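You operate a simulated robot arm through the tools that you are given. There is no shell and no other tool.

You run a simulated robot arm. Do the job below in one go: nothing can be reset, and whatever is moved stays where it is left.

## Task
Switch the grey brake lever off. Then switch the black brake lever off. Then take the panel and leave it on top of the brown large taped carton on the cart 72 padded top. Then take the base can and leave it on the paper sheet on the top of the green bench. Then open the left drawer of the green bench, take the orange block from the inside the left drawer of the green bench and leave it on top of the round pad, then shut the drawer. Then take the sanding pad on the top of the green bench and put it away on the perforated plate of the blue bench. Then stack the can that says "WAX" from the padded end of the yellow stand on top of the can that says "filler". Then close the filter drawer. Keep to this order. Set down upright: base can. The grey brake lever goes to its stop. The black brake lever goes to its stop.

Only the result counts: the job must be done as asked and must still hold three seconds after the hand-in. Knocking over, shifting, dropping, spilling or breaking anything else fails it. Flat cloth is picked up by pressing the open fingertips on it (5 to 10 N) and closing them slowly along it; thin cloth reads only 2 to 8 mm in the jaws.

## Robot
A 6-joint arm with a fingered hand on a trunk, on a base that drives. Base frame: it is fixed to the floor where the robot stands at the start and does not move with it; the origin is under the middle of the robot, x ahead of it, y to its left, z up. Units: m, rad, N and s.
With the tool pointing down near the work surface it reaches from about 0.1 to 0.52 m from the robot's upright axis, wherever it stands. Its first joint turns from -2.897 to 2.897 rad. Places, roughly: base can [-6.5, 0.5, 0.75]; black brake lever [-1.1, -0.9, 0.5]; filter drawer [-3.3, 4, 0.6]; grey brake lever [0.4, 0, 0.1]; large taped carton [-0.5, -3.25, 1]; left drawer of the green bench [-4.3, 1, 0.7]; orange block (3x3x3 cm) [-4.3, 1, 0.7]; panel (23x10x3 cm) [-1.9, -0.5, 0.9]; paper sheet (11x20x1 cm) [-4.9, 1.5, 0.8]; perforated plate of the blue bench [-3, 4.1, 0.8]; round pad (5x5x5 cm) [-2.3, 3.5, 0.8]; sanding pad [-4, 1.5, 0.75]; short can, small can [-5.5, 2.75, 0.75]. Payload 3.2 kg.
Tool frame: the origin (TCP) lies between the finger pads and is the grasp point; the fingertips stand 0.022 m ahead of it; z points along the fingers, y is the line along which they close. The gripper opens to 0.112 m. The gripper's body begins 0.06 m behind the TCP. The gripper is a hand of 3 fingers: y runs from the thumb to the fingers, the wrist lies at [0, 0, -0.218] in the tool frame, and closing takes about 1.5 s.
Orientation is that of the tool frame in the base frame, as a unit quaternion [x, y, z, w]. With the fingers straight down and closing along the base's y, the tool's x points along the base's -x, its y along +y and its z along -z.

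## Interface
- The arm moves only by the tool jog_arm. Its argument "deltas" is a list of rows, each a list of 7 numbers: the shift along the tool's x, y, z in m, then the turn, a rotation vector about the tool's x, y, z in rad, then the closure in counts, from 0 (fully open) to 255 (shut). In form: [[tx, ty, tz, ax, ay, az, hand], ...]. A call has 1 to 20 rows; each row is the pose to reach, as a shift and turn from the pose commanded when the call began, along the tool's axes at that moment. A row lasts 0.2 s, in which the tool goes at most 0.05 m and 0.15 rad; a call with a longer step from one row to the next is refused whole, and so is a gripper value outside its range. A pose out of reach is approached as far as the arm can. The call stops where the force on the tool passes 40 N (or 10 N more than at its start, if that is more) or the arm is blocked; 0.2 s more then pass. Each finger travels about 0.108 m/s and halts on what it meets, pressing with about 28 N; the grip force reading is that of the motor and also rises with nothing between the fingers. The clock runs only during rows and for 0.2 s after the last one: add rows that repeat a pose to give the fingers time. The reply holds the time, the measured pose of the TCP, the force on the tool along the base axes, the opening and the grip force, in the units named above and with some noise, with the torque about the TCP (base axes, N m) and any sound that the robot's microphone picked up, and new pictures: "views" is both (left out), scene, wrist or none.
- Cameras (640 x 400 px; columns grow to the right, rows downward): "scene" is now at [-0.0052, 0.1291, 1.0491]; the picture's right is [-0.56, -0.83, 0.00], its down [-0.72, 0.49, -0.50] and it looks along [0.41, -0.28, -0.87] (base axes); focal length 260 px, centre (320, 200). "wrist" rides on the gripper at [0.066, 0.003, -0.081] in the tool frame; the picture's right is [-0.05, 1.00, 0.00], its down [-0.77, -0.04, -0.64] and it looks along [-0.63, -0.03, 0.77] (tool axes); focal length 275 px, centre (320, 200). There is no depth. A picture from a camera that has moved, and an enlarged one, comes with that camera's place and axes in the base frame and with its lens.
- raise_lower(by): slides the trunk up (or, below 0, down) by that many m; the arm and the scene camera ride with it, the base frame stays. It gives what a move gives, with no picture.
- base_move(legs): drives the robot by 1 to 6 legs, each [ahead, turn to the left] in m and rad, along the robot's own axes; the way and the turn of a leg run together, so that a leg with both is an arc; at most 1.5 m and 3.142 rad a leg. The arm and the cameras ride along, it lands a little off, and it stops where it bumps. It gives what a move gives, and a new picture of the scene camera.
- set_grasp(shape): the hand has 3 fingers and takes this shape, open, in about a second: jaw (thumb against the fingers, like two jaws); tri (thumb and two fingers); tip (a fingertip pinch); poke (one finger out to press); point (the index stretched); flat (the hand flat); cup (the hand cupped); fist (a fist). The gripper value then closes the fingers along that shape, each until it touches; the sizes above hold for jaw. It gives what a move gives, with no picture.
- head_to(pan, tilt): turns the head with the scene camera to pan (to the left, within 2.705 rad either way) and tilt (down, from -0.506 to 1.204), counted from straight ahead of the robot. It gives what a move gives, and a new picture of the scene camera.
- zoom(camera, box): a new picture of the part [left, top, right, bottom] of that camera's present view, enlarged. No time passes.
- hand_in(): hands the job in; it is judged then, once.

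Places have to be worked out from the pictures, the camera data and where the tool is seen. Open the gripper and draw the arm clear of the work before you hand the job in, unless the task says otherwise.

The tools are called after "Emit:" as name(argument=value, ...) on one line, values as JSON. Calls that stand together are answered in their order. jog_arm: Moves the arm, as the interface text tells. Its arguments: {"type":"object","properties":{"deltas":{"type":"array"},"views":{"type":"string","enum":["both","scene","wrist","none"]}},"required":["deltas"]} The other tools are called the same way: raise_lower (by) slides the trunk up or down; set_grasp (shape) gives the hand a shape; base_move (legs) drives the base; head_to (pan, tilt) turns the head that bears the scene camera; zoom (camera, box) takes an enlarged picture of a part of a camera's view; hand_in () hands the job in.

At the start:

```text
time_s: 0.0
tcp_pos: [0.4031, 0.022, 0.2963]
tool_rot: [0.0, 1.0, 0.0, 0.0]
ft_force: [0.6, 0.1, -0.9]
moment: [0.03, 0.0, -0.01]
gripper_width: 0.1119
grasp_force: 0.1
shape: jaw
trunk travel left (down, up): [-0.1, 0.49]
robot x, y, heading: [-0.0036, 0.0021, 0.002]
head pan, tilt: [-0.595, 1.047]
```

scene: 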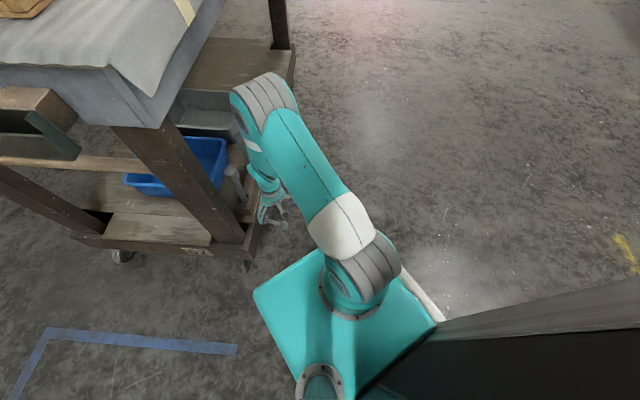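
wrist: 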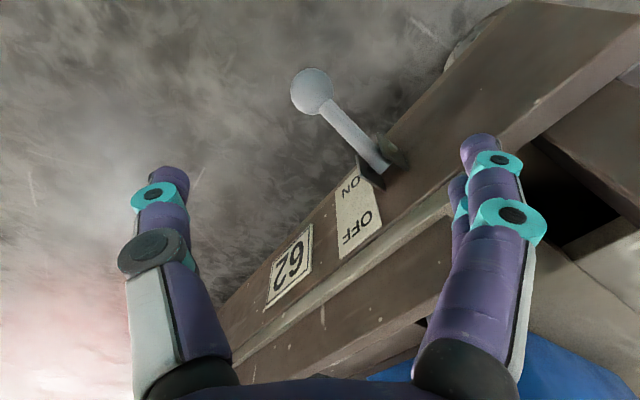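

The wrist view shows a grey lever on the frame of cart 62 with an ON/OFF plate. I'll zoom in on both cameras to work out the geometry.

Emit:
zoom(camera="wrist", box=[220, 40, 480, 320])

Emit:
zoom(camera="scene", box=[100, 100, 340, 280])

```text
1.43 times, centred on (350, 180) of wrist
camera zoom: at [0.3355, 0.023, 0.3769], right [0.05, 1.0, 0.0], down [0.77, -0.04, 0.64], along [0.64, -0.03, -0.77], focal length 393 px, centre (277, 229)
```

zoom: 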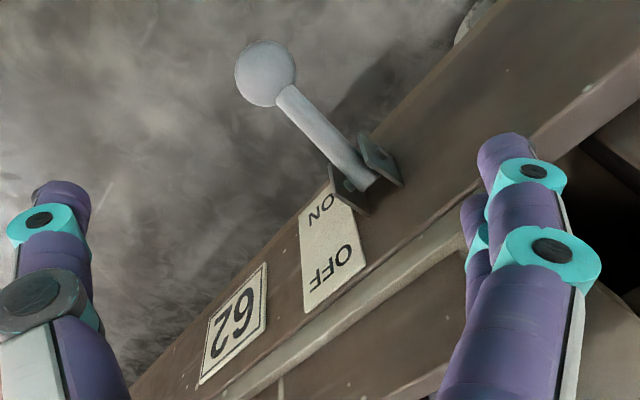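

```text
2.22 times, centred on (220, 190) of scene
camera zoom: at [-0.0052, 0.1291, 1.0491], right [-0.56, -0.83, 0.0], down [-0.72, 0.49, -0.5], along [0.41, -0.28, -0.87], focal length 577 px, centre (542, 222)
```

zoom: 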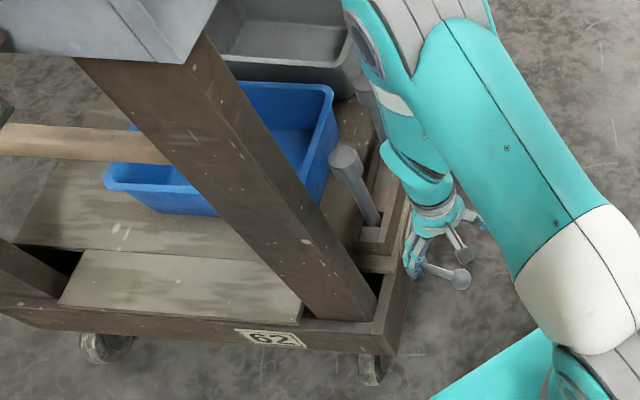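

Triangulating both views puts the knob at about [0.418, 0.013, 0.122], with its pivot behind and above it. The lever points down at ON, and OFF is above. I'll turn the tool so the fingers close along the hinge axis and place it above the knob for a closer look.

Emit:
jog_arm(deltas=[[-0.002, -0.001, 0, 0, 0, -0.13, 0], [-0.004, -0.003, 0, 0, 0, -0.26, 0], [-0.006, -0.004, 0, 0, 0, -0.39, 0], [-0.009, -0.005, 0, 0, 0, -0.52, 0], [-0.011, -0.006, 0, 0, 0, -0.65, 0], [-0.013, -0.008, 0, 0, 0, -0.78, 0], [-0.015, -0.009, 0, 0, 0, -0.909, 0], [-0.015, -0.009, 0, 0, 0, -0.909, 0]], views="both")

```text
time_s: 1.8
tcp_pos: [0.4174, 0.0122, 0.2965]
tool_rot: [-0.44, 0.898, 0.001, 0.0]
ft_force: [0.0, -0.1, 0.0]
moment: [-0.01, 0.01, 0.02]
gripper_width: 0.1121
grasp_force: 0.0
shape: jaw
trunk travel left (down, up): [-0.1, 0.49]
robot x, y, heading: [0.001, -0.0004, 0.004]
head pan, tilt: [-0.595, 1.047]
camera scene: at [-0.0052, 0.1291, 1.0491], right [-0.56, -0.83, 0.0], down [-0.72, 0.49, -0.5], along [0.41, -0.28, -0.87], focal length 260 px, centre (320, 200)
camera wrist: at [0.3737, -0.0397, 0.377], right [-0.76, 0.65, 0.0], down [0.5, 0.59, 0.64], along [0.41, 0.48, -0.77], focal length 275 px, centre (320, 200)
```

scene: 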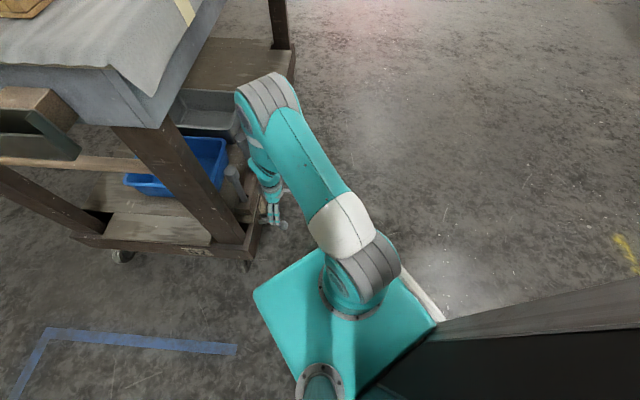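
wrist: 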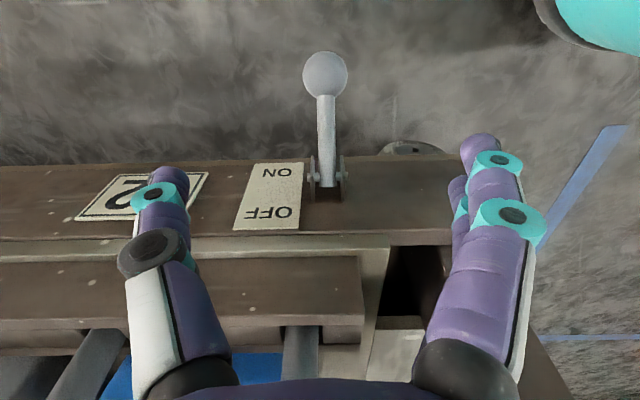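

The lever is now centred, with the knob at about [0.415, 0.014, 0.122] and the pivot at about [0.45, 0.06, 0.196]. I'll go down with the open fingers either side of the knob.

Emit:
jog_arm(deltas=[[0.0, 0.003, 0.04, 0, 0, 0, 0], [0.0, 0.003, 0.08, 0, 0, 0, 0], [0.0, 0.003, 0.12, 0, 0, 0, 0], [0.0, 0.003, 0.15, 0, 0, 0, 0], [0.0, 0.003, 0.172, 0, 0, 0, 0], [0.0, 0.003, 0.172, 0, 0, 0, 0]], views="both")

```text
time_s: 3.2
tcp_pos: [0.4161, 0.0121, 0.123]
tool_rot: [-0.439, 0.898, 0.0, 0.0]
ft_force: [0.1, -0.4, -0.2]
moment: [-0.03, 0.01, 0.01]
gripper_width: 0.1118
grasp_force: 0.0
shape: jaw
trunk travel left (down, up): [-0.1, 0.49]
robot x, y, heading: [0.0003, 0.0038, -0.0]
head pan, tilt: [-0.595, 1.047]
camera scene: at [-0.0052, 0.1291, 1.0491], right [-0.56, -0.83, 0.0], down [-0.72, 0.49, -0.5], along [0.41, -0.28, -0.87], focal length 260 px, centre (320, 200)
camera wrist: at [0.3715, -0.0394, 0.204], right [-0.76, 0.65, 0.0], down [0.5, 0.59, 0.64], along [0.42, 0.48, -0.77], focal length 275 px, centre (320, 200)
```

scene: 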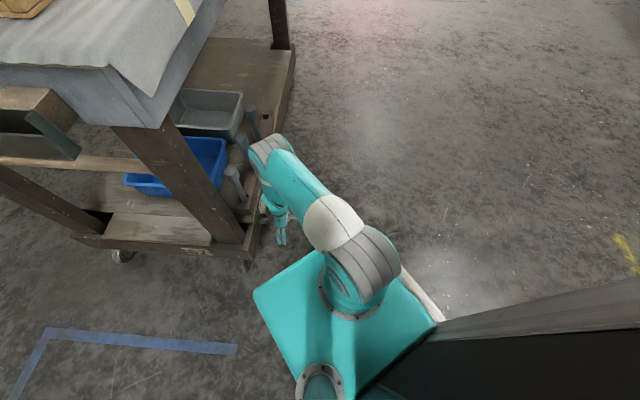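
wrist: 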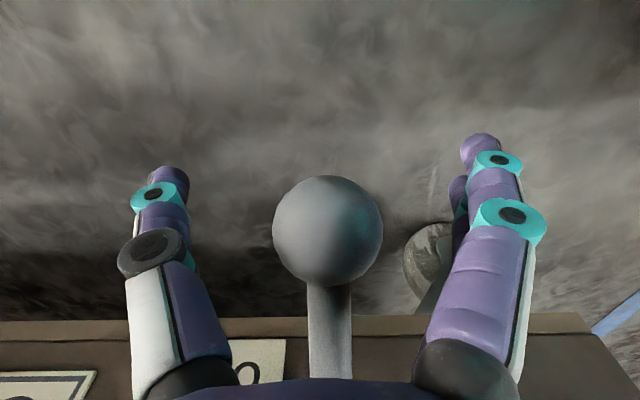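

The closer view puts the knob centre at about [0.414, 0.0125, 0.139], 37 mm across. I'll raise the tool 8 mm so the pads straddle it and close on it.

Emit:
jog_arm(deltas=[[0.0, 0.002, -0.009, 0, 0, 0, 0], [0.0, 0.002, -0.009, 0, 0, 0, 120], [0.0, 0.002, -0.009, 0, 0, 0, 180], [0.0, 0.002, -0.009, 0, 0, 0, 255], [0.0, 0.002, -0.009, 0, 0, 0, 255], [0.0, 0.002, -0.009, 0, 0, 0, 255], [0.0, 0.002, -0.009, 0, 0, 0, 255], [0.0, 0.002, -0.009, 0, 0, 0, 255]], views="both")

```text
time_s: 5.0
tcp_pos: [0.4155, 0.0143, 0.1326]
tool_rot: [-0.438, 0.899, 0.0, 0.0]
ft_force: [-2.5, -7.6, 0.0]
moment: [-0.02, 0.08, -0.02]
gripper_width: 0.009
grasp_force: 27.8
shape: jaw
trunk travel left (down, up): [-0.1, 0.49]
robot x, y, heading: [0.0011, -0.0008, -0.004]
head pan, tilt: [-0.595, 1.047]
camera scene: at [-0.0045, 0.1291, 1.049], right [-0.56, -0.83, 0.0], down [-0.72, 0.49, -0.5], along [0.41, -0.28, -0.87], focal length 260 px, centre (320, 200)
camera wrist: at [0.37, -0.0374, 0.2134], right [-0.76, 0.65, 0.0], down [0.5, 0.58, 0.64], along [0.41, 0.48, -0.77], focal length 275 px, centre (320, 200)
```

scene: 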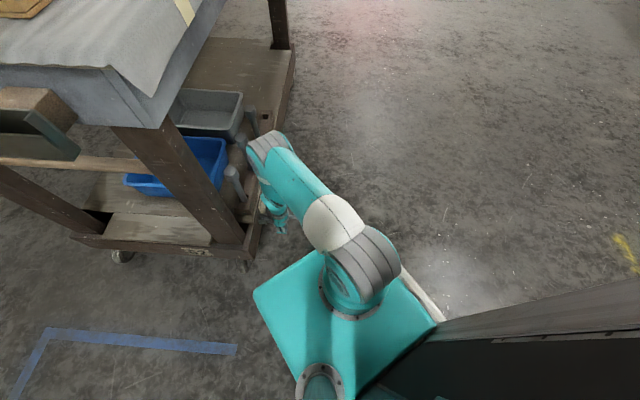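
wrist: 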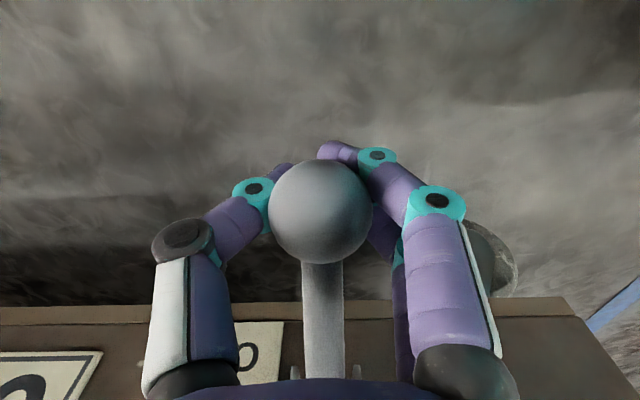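

The fingers are wrapped round the knob. I'll lift it along its arc about the pivot to mid-travel and check.

Emit:
jog_arm(deltas=[[0.0091, 0, -0.0113, 0, 0, 0, 255], [0.0161, 0, -0.0239, 0, 0, 0, 255], [0.0208, 0, -0.0376, 0, 0, 0, 255], [0.0231, 0, -0.0519, 0, 0, 0, 255], [0.0229, 0, -0.0664, 0, 0, 0, 255]], views="both")

```text
time_s: 6.2
tcp_pos: [0.3991, -0.0028, 0.1981]
tool_rot: [-0.439, 0.898, 0.001, 0.001]
ft_force: [0.5, -0.2, -0.2]
moment: [-0.03, -0.01, -0.02]
gripper_width: 0.0026
grasp_force: 27.8
shape: jaw
trunk travel left (down, up): [-0.1, 0.49]
robot x, y, heading: [-0.0014, -0.0017, 0.004]
head pan, tilt: [-0.595, 1.047]
camera scene: at [-0.0053, 0.129, 1.0492], right [-0.56, -0.83, 0.0], down [-0.72, 0.49, -0.5], along [0.41, -0.28, -0.87], focal length 260 px, centre (320, 200)
camera wrist: at [0.3544, -0.055, 0.2805], right [-0.76, 0.65, 0.0], down [0.5, 0.59, 0.64], along [0.41, 0.48, -0.77], focal length 275 px, centre (320, 200)
```

scene: 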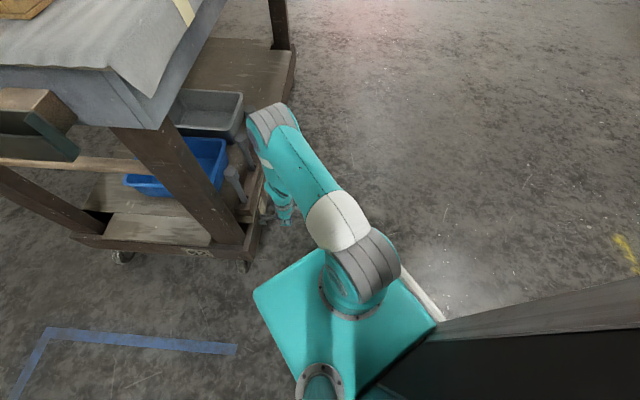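
wrist: 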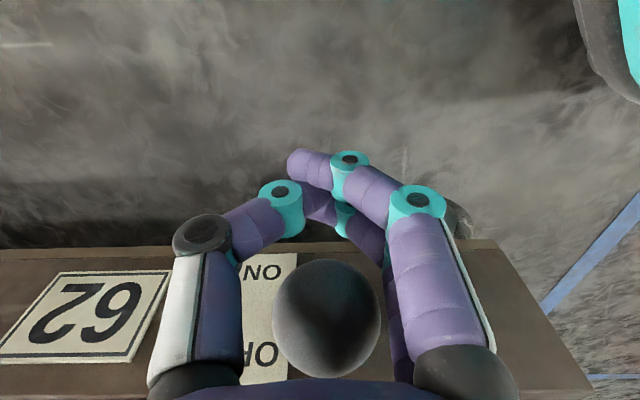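

The knob slid inside the fingers and now sits higher, at about z 0.23, with the fingers in front of it. I'll look closely to see the lever's state.

Emit:
zoom(camera="wrist", box=[200, 200, 460, 400])

Emit:
zoom(camera="scene", box=[210, 140, 330, 260])

```text
2.00 times, centred on (330, 300) of wrist
camera zoom: at [0.3544, -0.055, 0.2805], right [-0.76, 0.65, 0.0], down [0.5, 0.59, 0.64], along [0.41, 0.48, -0.77], focal length 551 px, centre (300, 0)
```

zoom: 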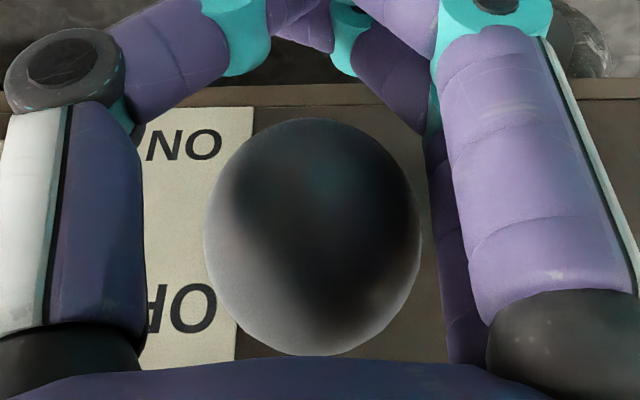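

```text
3.33 times, centred on (270, 200) of scene
camera zoom: at [-0.0053, 0.129, 1.0492], right [-0.56, -0.83, 0.0], down [-0.72, 0.49, -0.5], along [0.41, -0.28, -0.87], focal length 866 px, centre (487, 200)
```

zoom: 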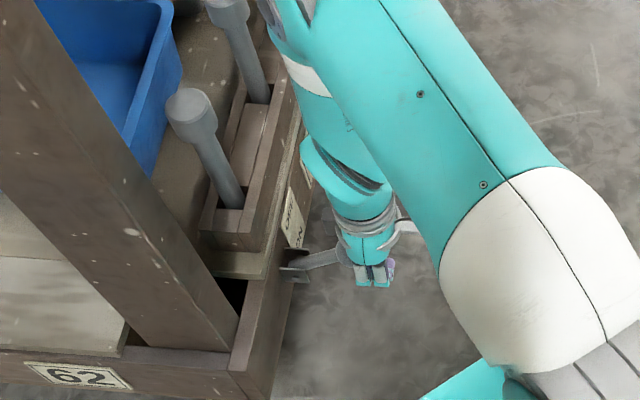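

The lever is well up but I can't confirm it is at its stop. I'll drop slightly, move the closed fingers under the knob, and push it up until I feel the stop.

Emit:
jog_arm(deltas=[[0.0, 0, 0.015, 0, 0, 0, 255], [-0.012, 0, 0.015, 0, 0, 0, 255], [-0.022, 0, 0.015, 0, 0, 0, 255], [-0.022, 0, 0.005, 0, 0, 0, 255], [-0.023, 0, -0.005, 0, 0, 0, 255], [-0.025, 0, -0.013, 0, 0, 0, 255]], views="both")

```text
time_s: 7.6
tcp_pos: [0.4146, 0.0156, 0.2102]
tool_rot: [-0.44, 0.898, 0.001, -0.001]
ft_force: [-1.2, -2.8, -24.1]
moment: [0.08, -0.02, -0.02]
gripper_width: 0.0019
grasp_force: 27.9
shape: jaw
trunk travel left (down, up): [-0.1, 0.49]
robot x, y, heading: [0.004, -0.0041, -0.002]
head pan, tilt: [-0.595, 1.047]
camera scene: at [-0.0039, 0.129, 1.0485], right [-0.56, -0.83, 0.0], down [-0.72, 0.49, -0.5], along [0.41, -0.28, -0.87], focal length 260 px, centre (320, 200)
camera wrist: at [0.3698, -0.0356, 0.2911], right [-0.76, 0.65, 0.0], down [0.5, 0.59, 0.63], along [0.41, 0.48, -0.77], focal length 275 px, centre (320, 200)
```

scene: 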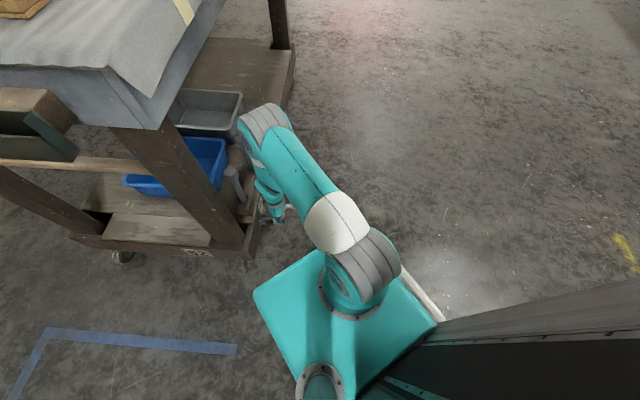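
wrist: 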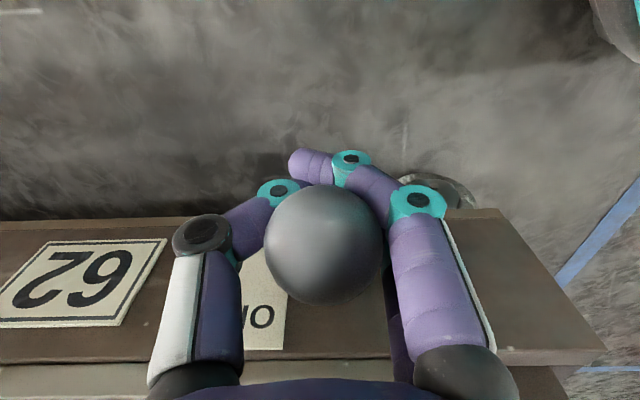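

Pushing up with 24 N didn't move the knob (still at z about 0.233), which suggests it is at its stop. I'll push a little more to confirm.

Emit:
jog_arm(deltas=[[-0.001, 0, -0.004, 0, 0, 0, 255], [-0.002, 0, -0.008, 0, 0, 0, 255], [-0.002, 0, -0.012, 0, 0, 0, 255]], views="wrist")

```text
time_s: 8.0
tcp_pos: [0.4125, 0.0159, 0.2122]
tool_rot: [-0.439, 0.899, 0.001, -0.004]
ft_force: [2.0, 3.8, -33.5]
moment: [0.02, 0.0, -0.01]
gripper_width: 0.0016
grasp_force: 27.9
shape: jaw
trunk travel left (down, up): [-0.1, 0.49]
robot x, y, heading: [-0.0019, -0.0008, -0.001]
head pan, tilt: [-0.595, 1.047]
stopped in row 1: the force on the tool passed its limit at 46 N (the readings are from after the stop); the commanded pose is now the measured one
camera wrist: at [0.3687, -0.0352, 0.2929], right [-0.76, 0.65, 0.01], down [0.51, 0.59, 0.63], along [0.41, 0.48, -0.78], focal length 275 px, centre (320, 200)
```

wrist: 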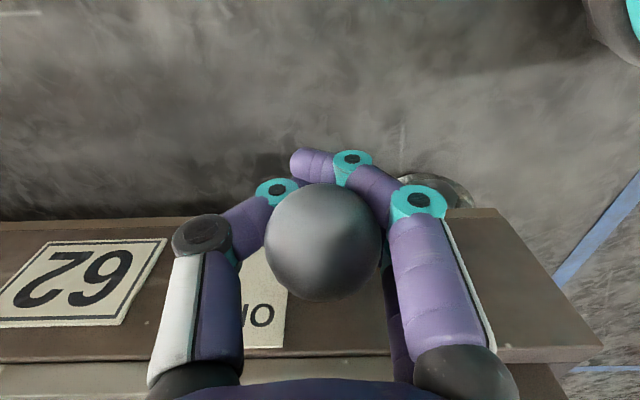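

The lever is at its stop: 46 N upward and no further movement. I'll back off downward, slide outward off the knob, then rise clear.

Emit:
jog_arm(deltas=[[0.0, 0, 0.012, 0, 0, 0, 255], [0.025, 0, 0.012, 0, 0, 0, 255], [0.05, 0, 0.012, 0, 0, 0, 255], [0.07, 0, -0.02, 0, 0, 0, 255], [0.07, 0, -0.06, 0, 0, 0, 200], [0.07, 0, -0.1, 0, 0, 0, 100], [0.07, 0, -0.14, 0, 0, 0, 0], [0.07, 0, -0.18, 0, 0, 0, 0]], views="both")

```text
time_s: 9.8
tcp_pos: [0.3737, -0.037, 0.3957]
tool_rot: [-0.439, 0.898, 0.001, -0.002]
ft_force: [-0.4, -0.4, 1.4]
moment: [-0.02, 0.0, -0.02]
gripper_width: 0.1117
grasp_force: 0.1
shape: jaw
trunk travel left (down, up): [-0.1, 0.49]
robot x, y, heading: [0.0019, 0.0004, -0.001]
head pan, tilt: [-0.595, 1.047]
camera scene: at [-0.005, 0.129, 1.049], right [-0.56, -0.83, 0.0], down [-0.72, 0.49, -0.5], along [0.41, -0.28, -0.87], focal length 260 px, centre (320, 200)
camera wrist: at [0.3289, -0.089, 0.4761], right [-0.76, 0.65, 0.0], down [0.5, 0.59, 0.63], along [0.41, 0.48, -0.77], focal length 275 px, centre (320, 200)
```

scene: 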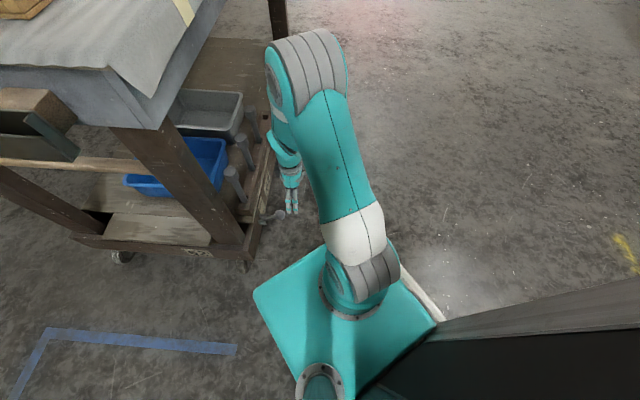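
wrist: 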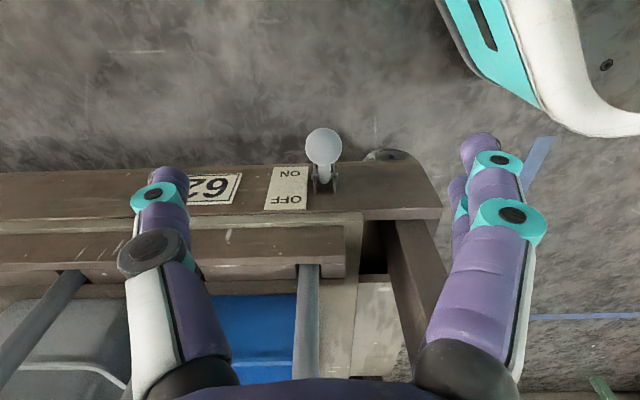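

The grey lever now points up and out, at OFF. Next I'll look around with the head to plan the drive to the black brake lever.

Emit:
head_to(pan=-1.5, tilt=0.5)

Emit:
head_to(pan=-2.6, tilt=0.4)

Emit:
head_to(pan=2.5, tilt=0.4)

Emit:
head_to(pan=1.4, tilt=0.4)

Emit:
head_to(pan=0.3, tilt=0.4)

```text
time_s: 11.0
tcp_pos: [0.3739, -0.0381, 0.394]
tool_rot: [-0.438, 0.899, 0.001, -0.001]
ft_force: [0.7, 0.4, 0.8]
moment: [-0.03, -0.03, 0.01]
gripper_width: 0.1117
grasp_force: 0.1
shape: jaw
trunk travel left (down, up): [-0.1, 0.49]
robot x, y, heading: [-0.0004, 0.0016, -0.002]
head pan, tilt: [-1.499, 0.499]
camera scene: at [-0.0537, 0.0757, 1.0934], right [-1.0, -0.07, 0.0], down [-0.03, 0.48, -0.88], along [0.06, -0.88, -0.48], focal length 260 px, centre (320, 200)
```

scene: 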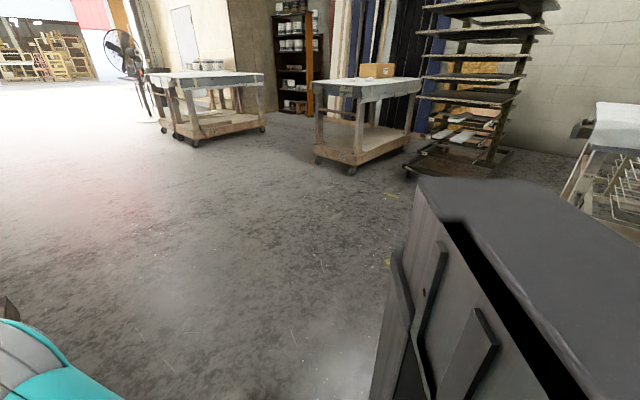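

```text
time_s: 12.3
tcp_pos: [0.3721, -0.0378, 0.3947]
tool_rot: [-0.438, 0.899, 0.001, -0.001]
ft_force: [0.3, 0.1, 0.9]
moment: [0.01, -0.02, -0.02]
gripper_width: 0.1117
grasp_force: 0.0
shape: jaw
trunk travel left (down, up): [-0.1, 0.49]
robot x, y, heading: [-0.0023, -0.0007, -0.002]
head pan, tilt: [-2.601, 0.4]
camera scene: at [-0.1397, 0.1187, 1.1026], right [-0.52, 0.86, 0.0], down [0.33, 0.2, -0.92], along [-0.79, -0.47, -0.39], focal length 260 px, centre (320, 200)
```

scene: 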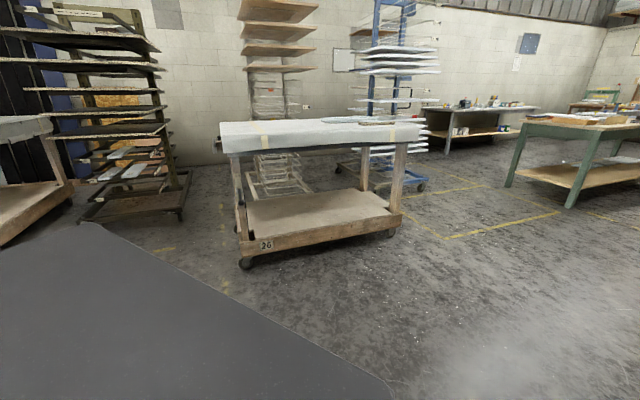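

```text
time_s: 16.3
tcp_pos: [0.3729, -0.0373, 0.3951]
tool_rot: [-0.438, 0.899, 0.001, -0.001]
ft_force: [-0.4, -0.7, 0.1]
moment: [0.02, -0.03, -0.03]
gripper_width: 0.1118
grasp_force: 0.1
shape: jaw
trunk travel left (down, up): [-0.1, 0.49]
robot x, y, heading: [0.0018, 0.0011, 0.002]
head pan, tilt: [2.499, 0.4]
camera scene: at [-0.1344, 0.2219, 1.1026], right [0.6, 0.8, 0.0], down [0.31, -0.23, -0.92], along [-0.74, 0.55, -0.39], focal length 260 px, centre (320, 200)
```

scene: 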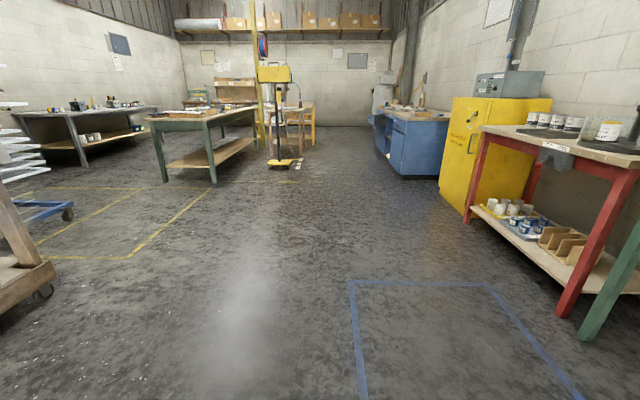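

```text
time_s: 17.6
tcp_pos: [0.3733, -0.0381, 0.3946]
tool_rot: [-0.439, 0.899, 0.0, -0.001]
ft_force: [-0.4, -0.2, 0.2]
moment: [-0.02, -0.01, -0.03]
gripper_width: 0.112
grasp_force: 0.1
shape: jaw
trunk travel left (down, up): [-0.1, 0.49]
robot x, y, heading: [0.0013, 0.0023, 0.003]
head pan, tilt: [1.4, 0.4]
camera scene: at [-0.0446, 0.2577, 1.1026], right [0.99, -0.17, 0.0], down [-0.07, -0.38, -0.92], along [0.16, 0.91, -0.39], focal length 260 px, centre (320, 200)
```

scene: 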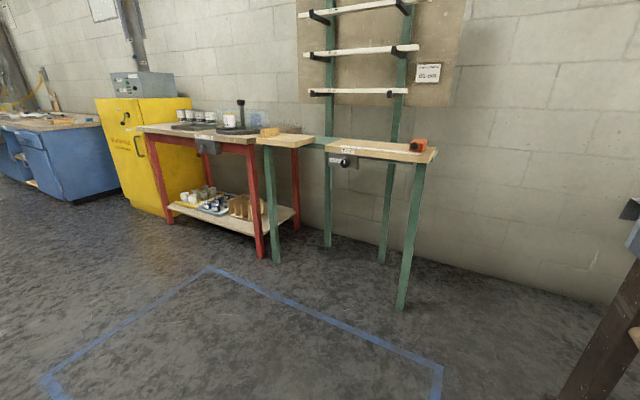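

```text
time_s: 19.0
tcp_pos: [0.3732, -0.0379, 0.3942]
tool_rot: [-0.438, 0.899, 0.001, -0.002]
ft_force: [-0.8, -0.7, -0.5]
moment: [0.0, 0.04, -0.01]
gripper_width: 0.1119
grasp_force: 0.0
shape: jaw
trunk travel left (down, up): [-0.1, 0.49]
robot x, y, heading: [-0.0007, -0.0008, 0.0]
head pan, tilt: [0.3, 0.4]
camera scene: at [0.0282, 0.1938, 1.1026], right [0.3, -0.96, 0.0], down [-0.37, -0.12, -0.92], along [0.88, 0.27, -0.39], focal length 260 px, centre (320, 200)
```

scene: 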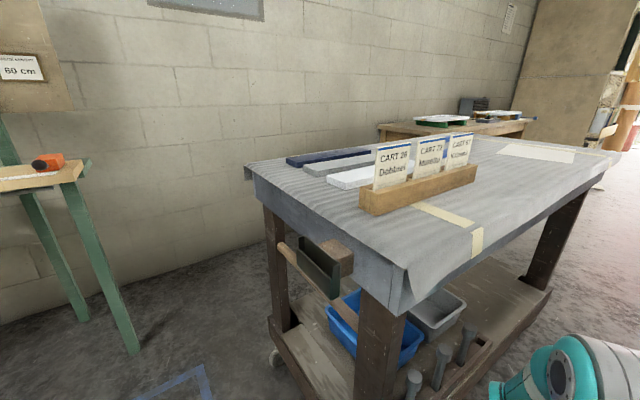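

The room layout is clear: cart 26 is behind on the right, cart 72 with the carton on the right, and the green and blue benches behind on the left. A dark body sits close to the robot's right rear, so I'll check what it is before driving.

Emit:
head_to(pan=-2.0, tilt=1.0)

Emit:
head_to(pan=2.2, tilt=1.1)

Emit:
head_to(pan=-2.6, tilt=0.9)

```text
time_s: 21.1
tcp_pos: [0.3733, -0.0368, 0.3944]
tool_rot: [-0.439, 0.899, 0.001, -0.001]
ft_force: [0.1, 0.0, -0.4]
moment: [0.01, 0.03, -0.02]
gripper_width: 0.112
grasp_force: 0.2
shape: jaw
trunk travel left (down, up): [-0.1, 0.49]
robot x, y, heading: [0.003, 0.0002, 0.004]
head pan, tilt: [-2.0, 1.0]
camera scene: at [-0.0893, 0.1031, 1.0523], right [-0.91, 0.42, 0.0], down [0.35, 0.77, -0.54], along [-0.22, -0.49, -0.84], focal length 260 px, centre (320, 200)
```

scene: 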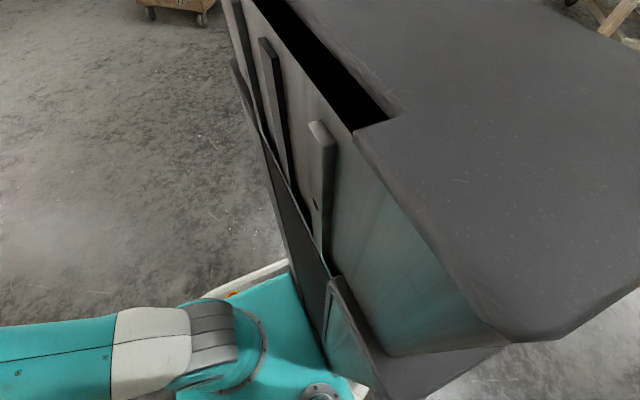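

```text
time_s: 24.5
tcp_pos: [0.3742, -0.0386, 0.3953]
tool_rot: [-0.439, 0.898, 0.0, -0.002]
ft_force: [-0.2, 0.6, -1.5]
moment: [0.02, 0.0, 0.0]
gripper_width: 0.1121
grasp_force: 0.0
shape: jaw
trunk travel left (down, up): [-0.1, 0.49]
robot x, y, heading: [0.0024, -0.0012, 0.0]
head pan, tilt: [2.201, 1.1]
camera scene: at [-0.0975, 0.2174, 1.0457], right [0.81, 0.59, 0.0], down [0.52, -0.72, -0.45], along [-0.27, 0.37, -0.89], focal length 260 px, centre (320, 200)
```

scene: 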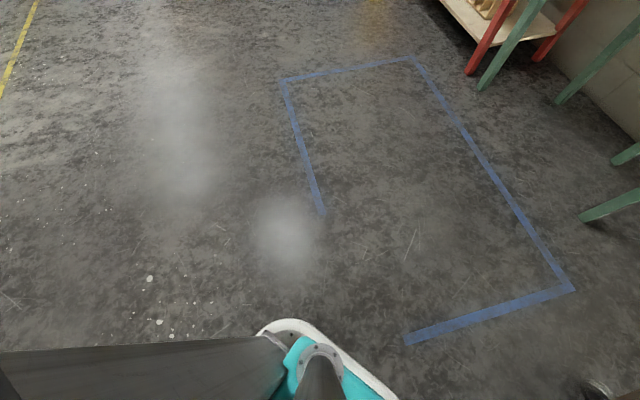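

```text
time_s: 28.3
tcp_pos: [0.3727, -0.0377, 0.3934]
tool_rot: [-0.438, 0.899, 0.0, -0.001]
ft_force: [1.0, 0.8, -0.2]
moment: [0.03, -0.02, 0.01]
gripper_width: 0.1117
grasp_force: 0.1
shape: jaw
trunk travel left (down, up): [-0.1, 0.49]
robot x, y, heading: [0.0026, -0.0001, 0.003]
head pan, tilt: [-2.601, 0.901]
camera scene: at [-0.125, 0.1275, 1.0596], right [-0.52, 0.86, 0.0], down [0.67, 0.4, -0.62], along [-0.53, -0.32, -0.78], focal length 260 px, centre (320, 200)
```

scene: 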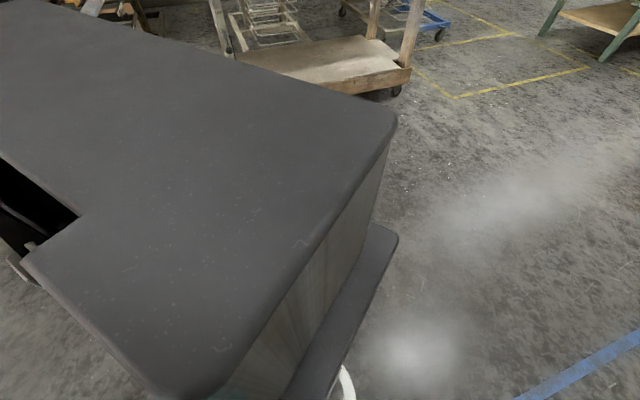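

The dark box is the robot's own trunk tower, so the floor around is free. I'll look at cart 26 closely to find the black lever and the panel.

Emit:
head_to(pan=-2.5, tilt=0.3)

Emit:
zoom(camera="scene", box=[180, 80, 400, 260])

```text
time_s: 29.3
tcp_pos: [0.3729, -0.0373, 0.3952]
tool_rot: [-0.439, 0.899, 0.0, -0.002]
ft_force: [-0.4, 0.7, 0.1]
moment: [-0.01, 0.04, -0.03]
gripper_width: 0.1119
grasp_force: 0.0
shape: jaw
trunk travel left (down, up): [-0.1, 0.49]
robot x, y, heading: [0.0022, -0.0003, 0.002]
head pan, tilt: [-2.499, 0.3]
camera scene: at [-0.1351, 0.1105, 1.1117], right [-0.6, 0.8, 0.0], down [0.24, 0.18, -0.95], along [-0.76, -0.57, -0.3], focal length 260 px, centre (320, 200)
```

scene: 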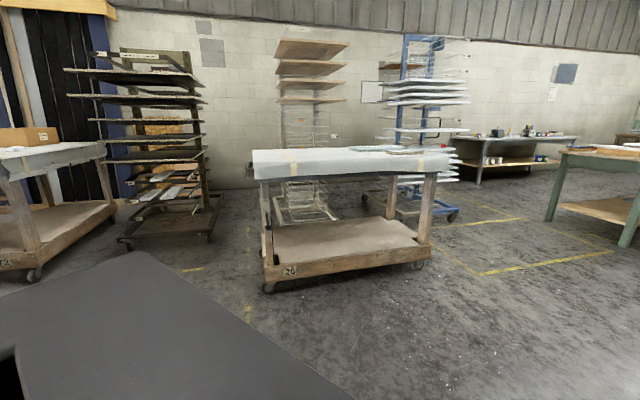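

```text
2.22 times, centred on (290, 170) of scene
camera zoom: at [-0.1351, 0.1105, 1.1117], right [-0.6, 0.8, 0.0], down [0.24, 0.18, -0.95], along [-0.76, -0.57, -0.3], focal length 577 px, centre (387, 267)
```

zoom: 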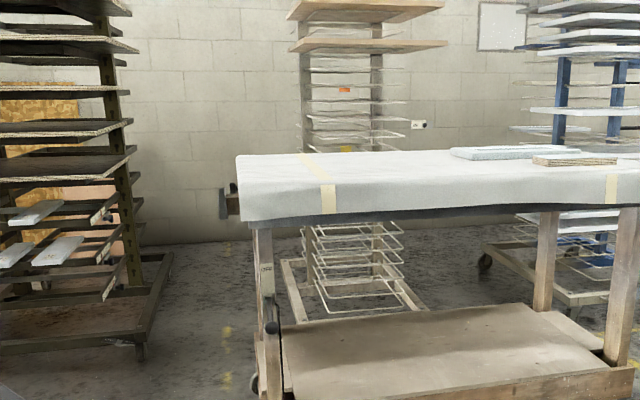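

A black lever is visible on the left front leg of cart 26, near [-1.09, -0.99, 0.5]. I'll fold the arm back up to a travel pose before driving.

Emit:
jog_arm(deltas=[[0.011, 0.011, -0.03, 0, 0, 0.13, 0], [0.022, 0.022, -0.06, 0, 0, 0.26, 0], [0.033, 0.033, -0.09, 0, 0, 0.39, 0], [0.044, 0.044, -0.12, 0, 0, 0.52, 0], [0.055, 0.055, -0.15, 0, 0, 0.65, 0], [0.067, 0.0655, -0.18, 0, 0, 0.78, 0], [0.067, 0.0655, -0.206, 0, 0, 0.909, 0]], views="none")

Emit:
base_move(legs=[[0, -2.404], [0.65, 0]])

Emit:
head_to(pan=0.0, tilt=0.5)

```text
time_s: 30.9
tcp_pos: [0.2785, -0.0517, 0.5998]
tool_rot: [0.0, 1.0, -0.001, -0.002]
ft_force: [0.9, -0.2, 0.0]
moment: [0.02, -0.01, -0.02]
gripper_width: 0.1118
grasp_force: 0.1
shape: jaw
trunk travel left (down, up): [-0.1, 0.49]
robot x, y, heading: [0.0007, -0.0001, -0.001]
head pan, tilt: [-2.499, 0.3]
```

```text
time_s: 40.4
tcp_pos: [-0.7677, -0.5327, 0.5998]
tool_rot: [0.946, 0.324, 0.002, -0.001]
ft_force: [-0.5, -0.8, -0.1]
moment: [0.0, -0.02, 0.04]
gripper_width: 0.1118
grasp_force: 0.1
shape: jaw
trunk travel left (down, up): [-0.1, 0.49]
robot x, y, heading: [-0.515, -0.4027, -2.487]
head pan, tilt: [-2.499, 0.3]
camera scene: at [-0.3433, -0.4069, 1.1118], right [0.96, -0.27, 0.0], down [-0.08, -0.28, -0.96], along [0.25, 0.92, -0.3], focal length 260 px, centre (320, 200)
```

scene: 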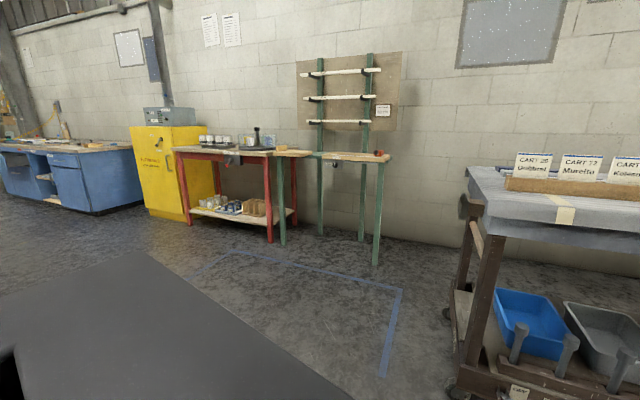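

```text
time_s: 42.7
tcp_pos: [-0.7688, -0.533, 0.5984]
tool_rot: [0.946, 0.324, 0.002, -0.001]
ft_force: [0.2, 0.0, -0.2]
moment: [0.02, -0.05, 0.0]
gripper_width: 0.112
grasp_force: 0.0
shape: jaw
trunk travel left (down, up): [-0.1, 0.49]
robot x, y, heading: [-0.5204, -0.4034, -2.482]
head pan, tilt: [0.0, 0.499]
camera scene: at [-0.4401, -0.5526, 1.0934], right [-0.61, 0.79, 0.0], down [0.38, 0.29, -0.88], along [-0.69, -0.54, -0.48], focal length 260 px, centre (320, 200)
```

scene: 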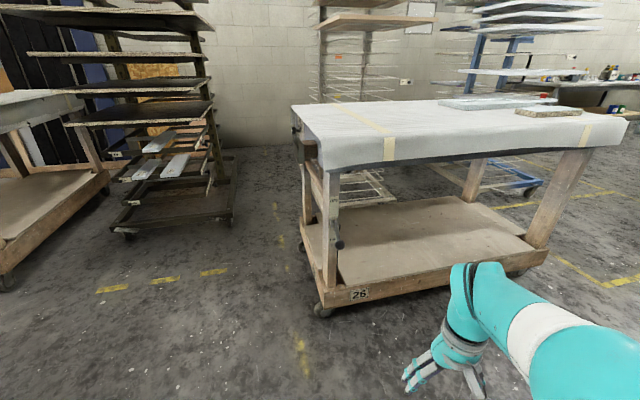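

Emit:
zoom(camera="scene", box=[270, 100, 430, 330])

Emit:
zoom(camera="scene", box=[420, 80, 620, 160])

```text
1.74 times, centred on (350, 215) of scene
camera zoom: at [-0.4401, -0.5526, 1.0934], right [-0.61, 0.79, 0.0], down [0.38, 0.29, -0.88], along [-0.69, -0.54, -0.48], focal length 452 px, centre (268, 174)
```

zoom: 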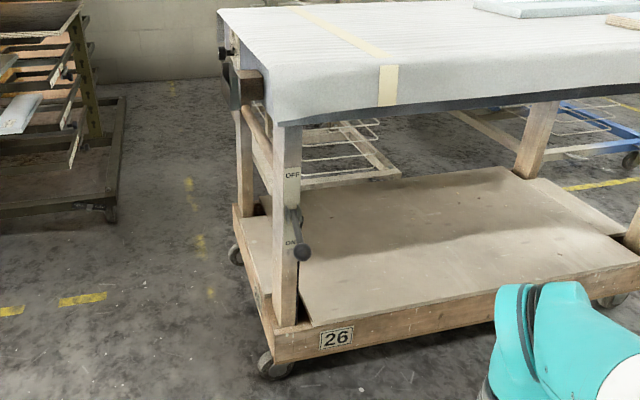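

```text
3.20 times, centred on (520, 120) of scene
camera zoom: at [-0.4401, -0.5526, 1.0934], right [-0.61, 0.79, 0.0], down [0.38, 0.29, -0.88], along [-0.69, -0.54, -0.48], focal length 831 px, centre (-320, 456)
```

zoom: 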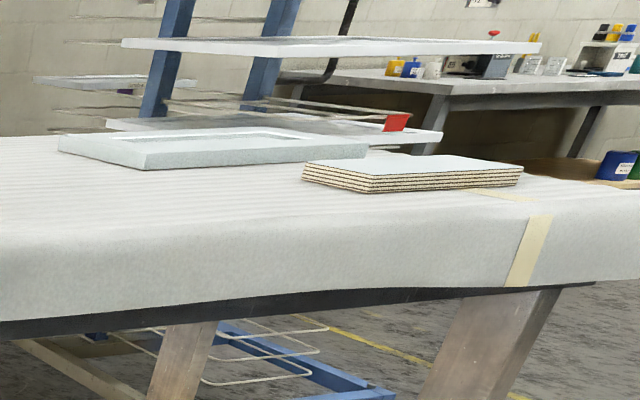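

The black lever is on the front of cart 26's left leg, with its knob at about [-1.04, -0.94, 0.52], pointing down at ON and with OFF above. I'll square the robot up to the cart about 0.62 m from the knob so I can lift it with a horizontal hand.

Emit:
base_move(legs=[[0, -0.246], [0.138, 0], [0, 0.47]])

Emit:
zoom(camera="scene", box=[200, 100, 440, 300])

```text
time_s: 46.2
tcp_pos: [-0.8629, -0.6436, 0.6006]
tool_rot: [0.903, 0.43, 0.001, -0.001]
ft_force: [-0.2, -0.3, 0.3]
moment: [-0.01, 0.05, -0.01]
gripper_width: 0.1124
grasp_force: 0.1
shape: jaw
trunk travel left (down, up): [-0.1, 0.49]
robot x, y, heading: [-0.6478, -0.4605, -2.251]
head pan, tilt: [0.0, 0.499]
camera scene: at [-0.5379, -0.5875, 1.0934], right [-0.78, 0.63, 0.0], down [0.3, 0.37, -0.88], along [-0.55, -0.68, -0.48], focal length 260 px, centre (320, 200)
```

scene: 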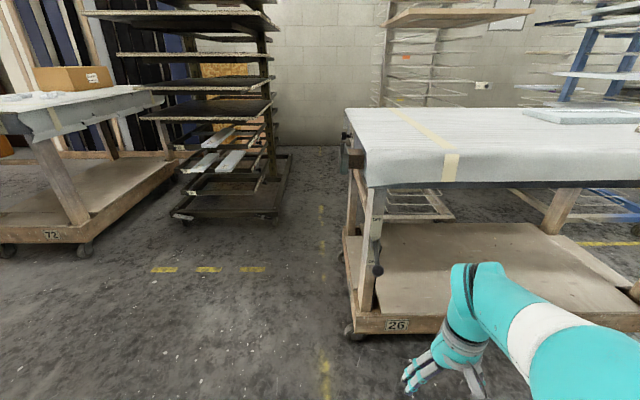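

```text
2.00 times, centred on (320, 200) of scene
camera zoom: at [-0.5379, -0.5875, 1.0934], right [-0.78, 0.63, 0.0], down [0.3, 0.37, -0.88], along [-0.55, -0.68, -0.48], focal length 520 px, centre (320, 200)
```

zoom: 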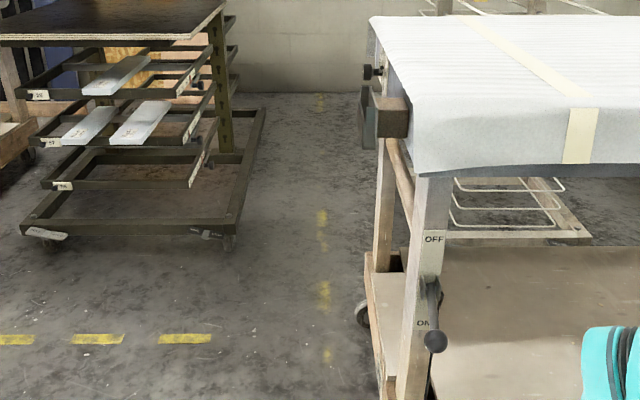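

The knob is almost straight ahead at about 0.6 m, z roughly 0.53. I'll turn the hand to point horizontally forward at about z 0.47 and look with the wrist camera.

Emit:
jog_arm(deltas=[[-0.0145, 0.0043, 0.011, 0, -0.131, 0, 0], [-0.029, 0.0087, 0.022, 0, -0.262, 0, 0], [-0.0435, 0.013, 0.033, 0, -0.393, 0, 0], [-0.058, 0.0173, 0.044, 0, -0.524, 0, 0], [-0.0725, 0.0217, 0.055, 0, -0.655, 0, 0], [-0.087, 0.026, 0.066, 0, -0.786, 0, 0], [-0.1015, 0.0303, 0.077, 0, -0.917, 0, 0], [-0.116, 0.0347, 0.088, 0, -1.048, 0, 0], [-0.1305, 0.039, 0.099, 0, -1.179, 0, 0], [-0.145, 0.0433, 0.11, 0, -1.31, 0, 0], [-0.1595, 0.0477, 0.121, 0, -1.441, 0, 0], [-0.173, 0.052, 0.13, 0, -1.571, 0, 0], [-0.173, 0.052, 0.13, 0, -1.571, 0, 0]], views="both")

```text
time_s: 49.0
tcp_pos: [-0.9132, -0.7795, 0.6549]
tool_rot: [0.805, 0.383, -0.409, 0.193]
ft_force: [0.0, 0.3, 0.0]
moment: [-0.01, -0.02, 0.02]
gripper_width: 0.1118
grasp_force: 0.0
shape: jaw
out of reach, approached as far as the arm can: row 4, 5, 6, 7, 8, 9, 10, 11, 12, 13
trunk travel left (down, up): [-0.1, 0.49]
robot x, y, heading: [-0.6464, -0.4618, -2.25]
head pan, tilt: [0.0, 0.499]
camera scene: at [-0.5379, -0.5875, 1.0934], right [-0.78, 0.63, 0.0], down [0.3, 0.37, -0.88], along [-0.55, -0.68, -0.48], focal length 260 px, centre (320, 200)
camera wrist: at [-0.8459, -0.7023, 0.6496], right [0.76, -0.65, 0.04], down [0.01, 0.07, 1.0], along [-0.65, -0.75, 0.06], focal length 275 px, centre (320, 200)
```

scene: 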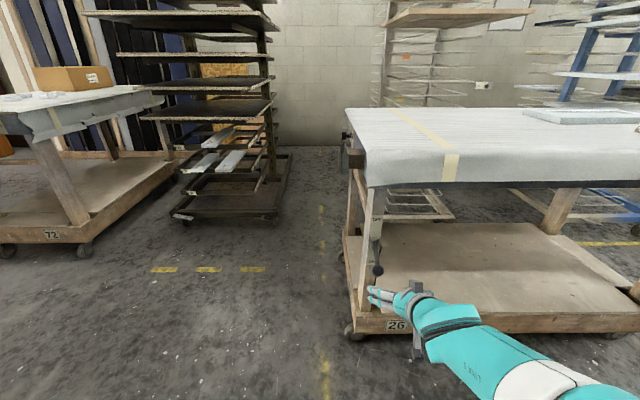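
wrist: 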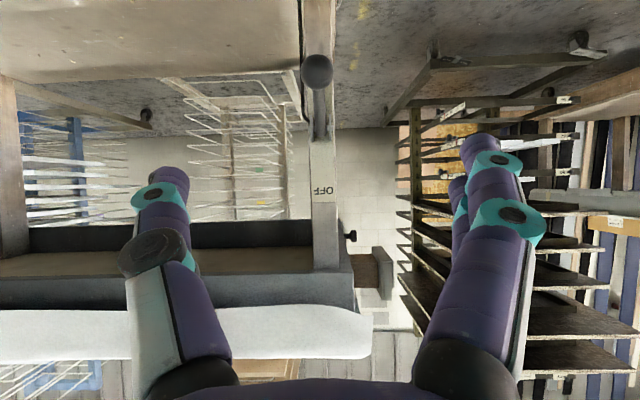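

The arm could only tilt about 54° there; the knob is visible below the hand. I'll send a null move first to see where the commanded pose now is.

Emit:
jog_arm(deltas=[[0, 0, 0, 0, 0, 0, 0]], views="none")

Emit:
zoom(camera="wrist", box=[260, 20, 380, 220])

```text
time_s: 49.4
tcp_pos: [-0.9125, -0.7799, 0.6553]
tool_rot: [0.805, 0.382, -0.41, 0.193]
ft_force: [0.0, 0.9, -0.1]
moment: [-0.02, -0.02, 0.01]
gripper_width: 0.1119
grasp_force: 0.1
shape: jaw
trunk travel left (down, up): [-0.1, 0.49]
robot x, y, heading: [-0.6479, -0.4601, -2.249]
head pan, tilt: [0.0, 0.499]
```

```text
2.00 times, centred on (320, 120) of wrist
camera zoom: at [-0.8459, -0.7022, 0.6496], right [0.76, -0.65, 0.04], down [0.01, 0.07, 1.0], along [-0.65, -0.75, 0.06], focal length 551 px, centre (320, 360)
```

zoom: 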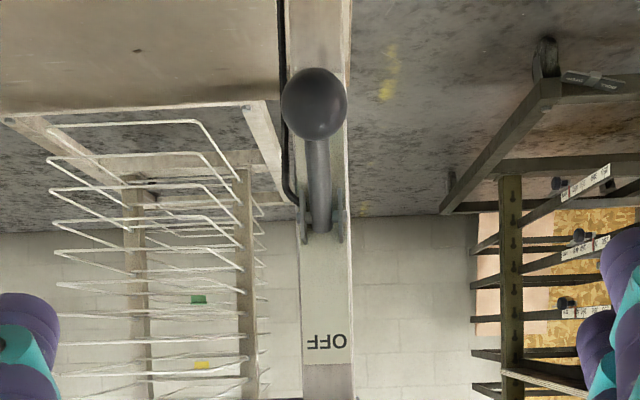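

The commanded pose is the reached one. With the knob at about [-1.04, -0.93, 0.528], I'll set the tilt to 45° and move to a point 12 cm short of it along the tool axis.

Emit:
jog_arm(deltas=[[-0.008, -0.001, 0.031, 0, 0.04, 0, 0], [-0.016, -0.002, 0.062, 0, 0.08, 0, 0], [-0.024, -0.003, 0.093, 0, 0.12, 0, 0], [-0.031, -0.004, 0.124, 0, 0.155, 0, 0], [-0.031, -0.004, 0.124, 0, 0.155, 0, 0]], views="both")

```text
time_s: 50.6
tcp_pos: [-0.994, -0.8768, 0.6064]
tool_rot: [0.835, 0.397, -0.345, 0.163]
ft_force: [-0.3, -0.2, 0.6]
moment: [-0.03, 0.01, -0.03]
gripper_width: 0.1118
grasp_force: 0.0
shape: jaw
out of reach, approached as far as the arm can: row 2
trunk travel left (down, up): [-0.1, 0.49]
robot x, y, heading: [-0.6459, -0.4615, -2.25]
head pan, tilt: [0.0, 0.499]
camera scene: at [-0.5379, -0.5875, 1.0934], right [-0.78, 0.63, 0.0], down [0.3, 0.37, -0.88], along [-0.55, -0.68, -0.48], focal length 260 px, centre (320, 200)
camera wrist: at [-0.9267, -0.8006, 0.6163], right [0.75, -0.66, 0.03], down [-0.09, -0.05, 0.99], along [-0.65, -0.75, -0.1], focal length 275 px, centre (320, 200)
```

scene: 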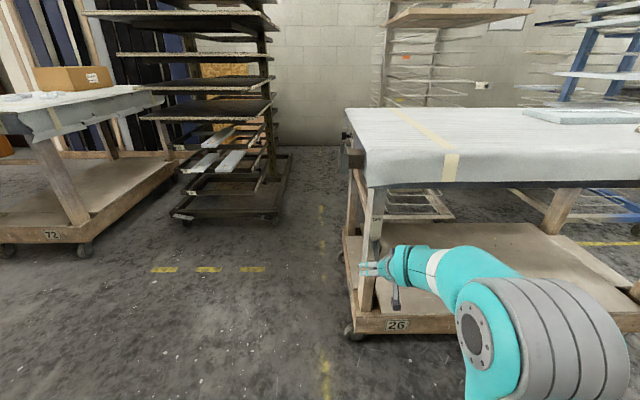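
wrist: 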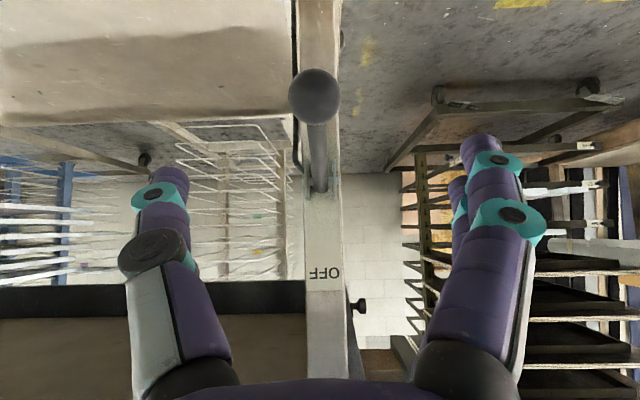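

The knob sits 0.115 m ahead along the tool axis and well centred. I'll advance so the fingers straddle it.

Emit:
jog_arm(deltas=[[0, -0.001, 0.04, 0, 0, 0, 0], [0, -0.002, 0.075, 0, 0, 0, 0], [0, -0.003, 0.105, 0, 0, 0, 0], [0, -0.003, 0.12, 0, 0, 0, 0], [0, -0.003, 0.12, 0, 0, 0, 0]], views="both")

```text
time_s: 51.8
tcp_pos: [-1.0496, -0.9414, 0.5246]
tool_rot: [0.835, 0.396, -0.346, 0.162]
ft_force: [0.4, 0.0, 0.6]
moment: [-0.01, 0.05, -0.01]
gripper_width: 0.1118
grasp_force: 0.0
shape: jaw
trunk travel left (down, up): [-0.1, 0.49]
robot x, y, heading: [-0.6468, -0.4608, -2.248]
head pan, tilt: [0.0, 0.499]
camera scene: at [-0.5379, -0.5875, 1.0934], right [-0.78, 0.63, 0.0], down [0.3, 0.37, -0.88], along [-0.55, -0.68, -0.48], focal length 260 px, centre (320, 200)
camera wrist: at [-0.9835, -0.8646, 0.5349], right [0.75, -0.66, 0.03], down [-0.09, -0.05, 0.99], along [-0.65, -0.75, -0.1], focal length 275 px, centre (320, 200)
```

scene: 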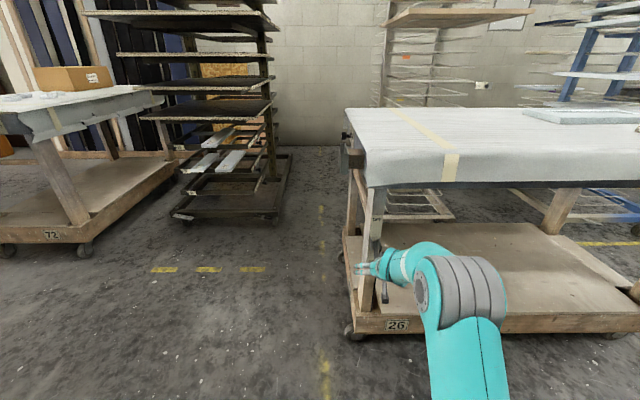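
wrist: 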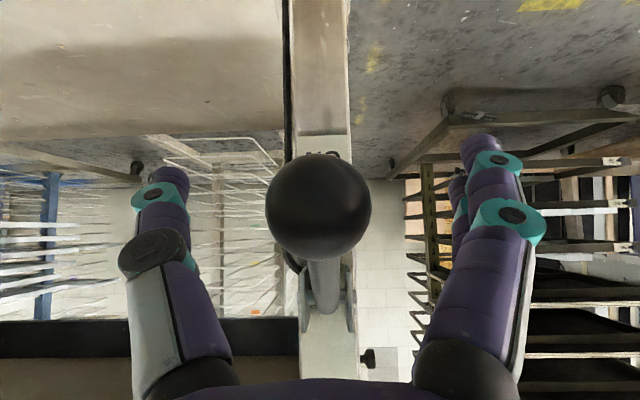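

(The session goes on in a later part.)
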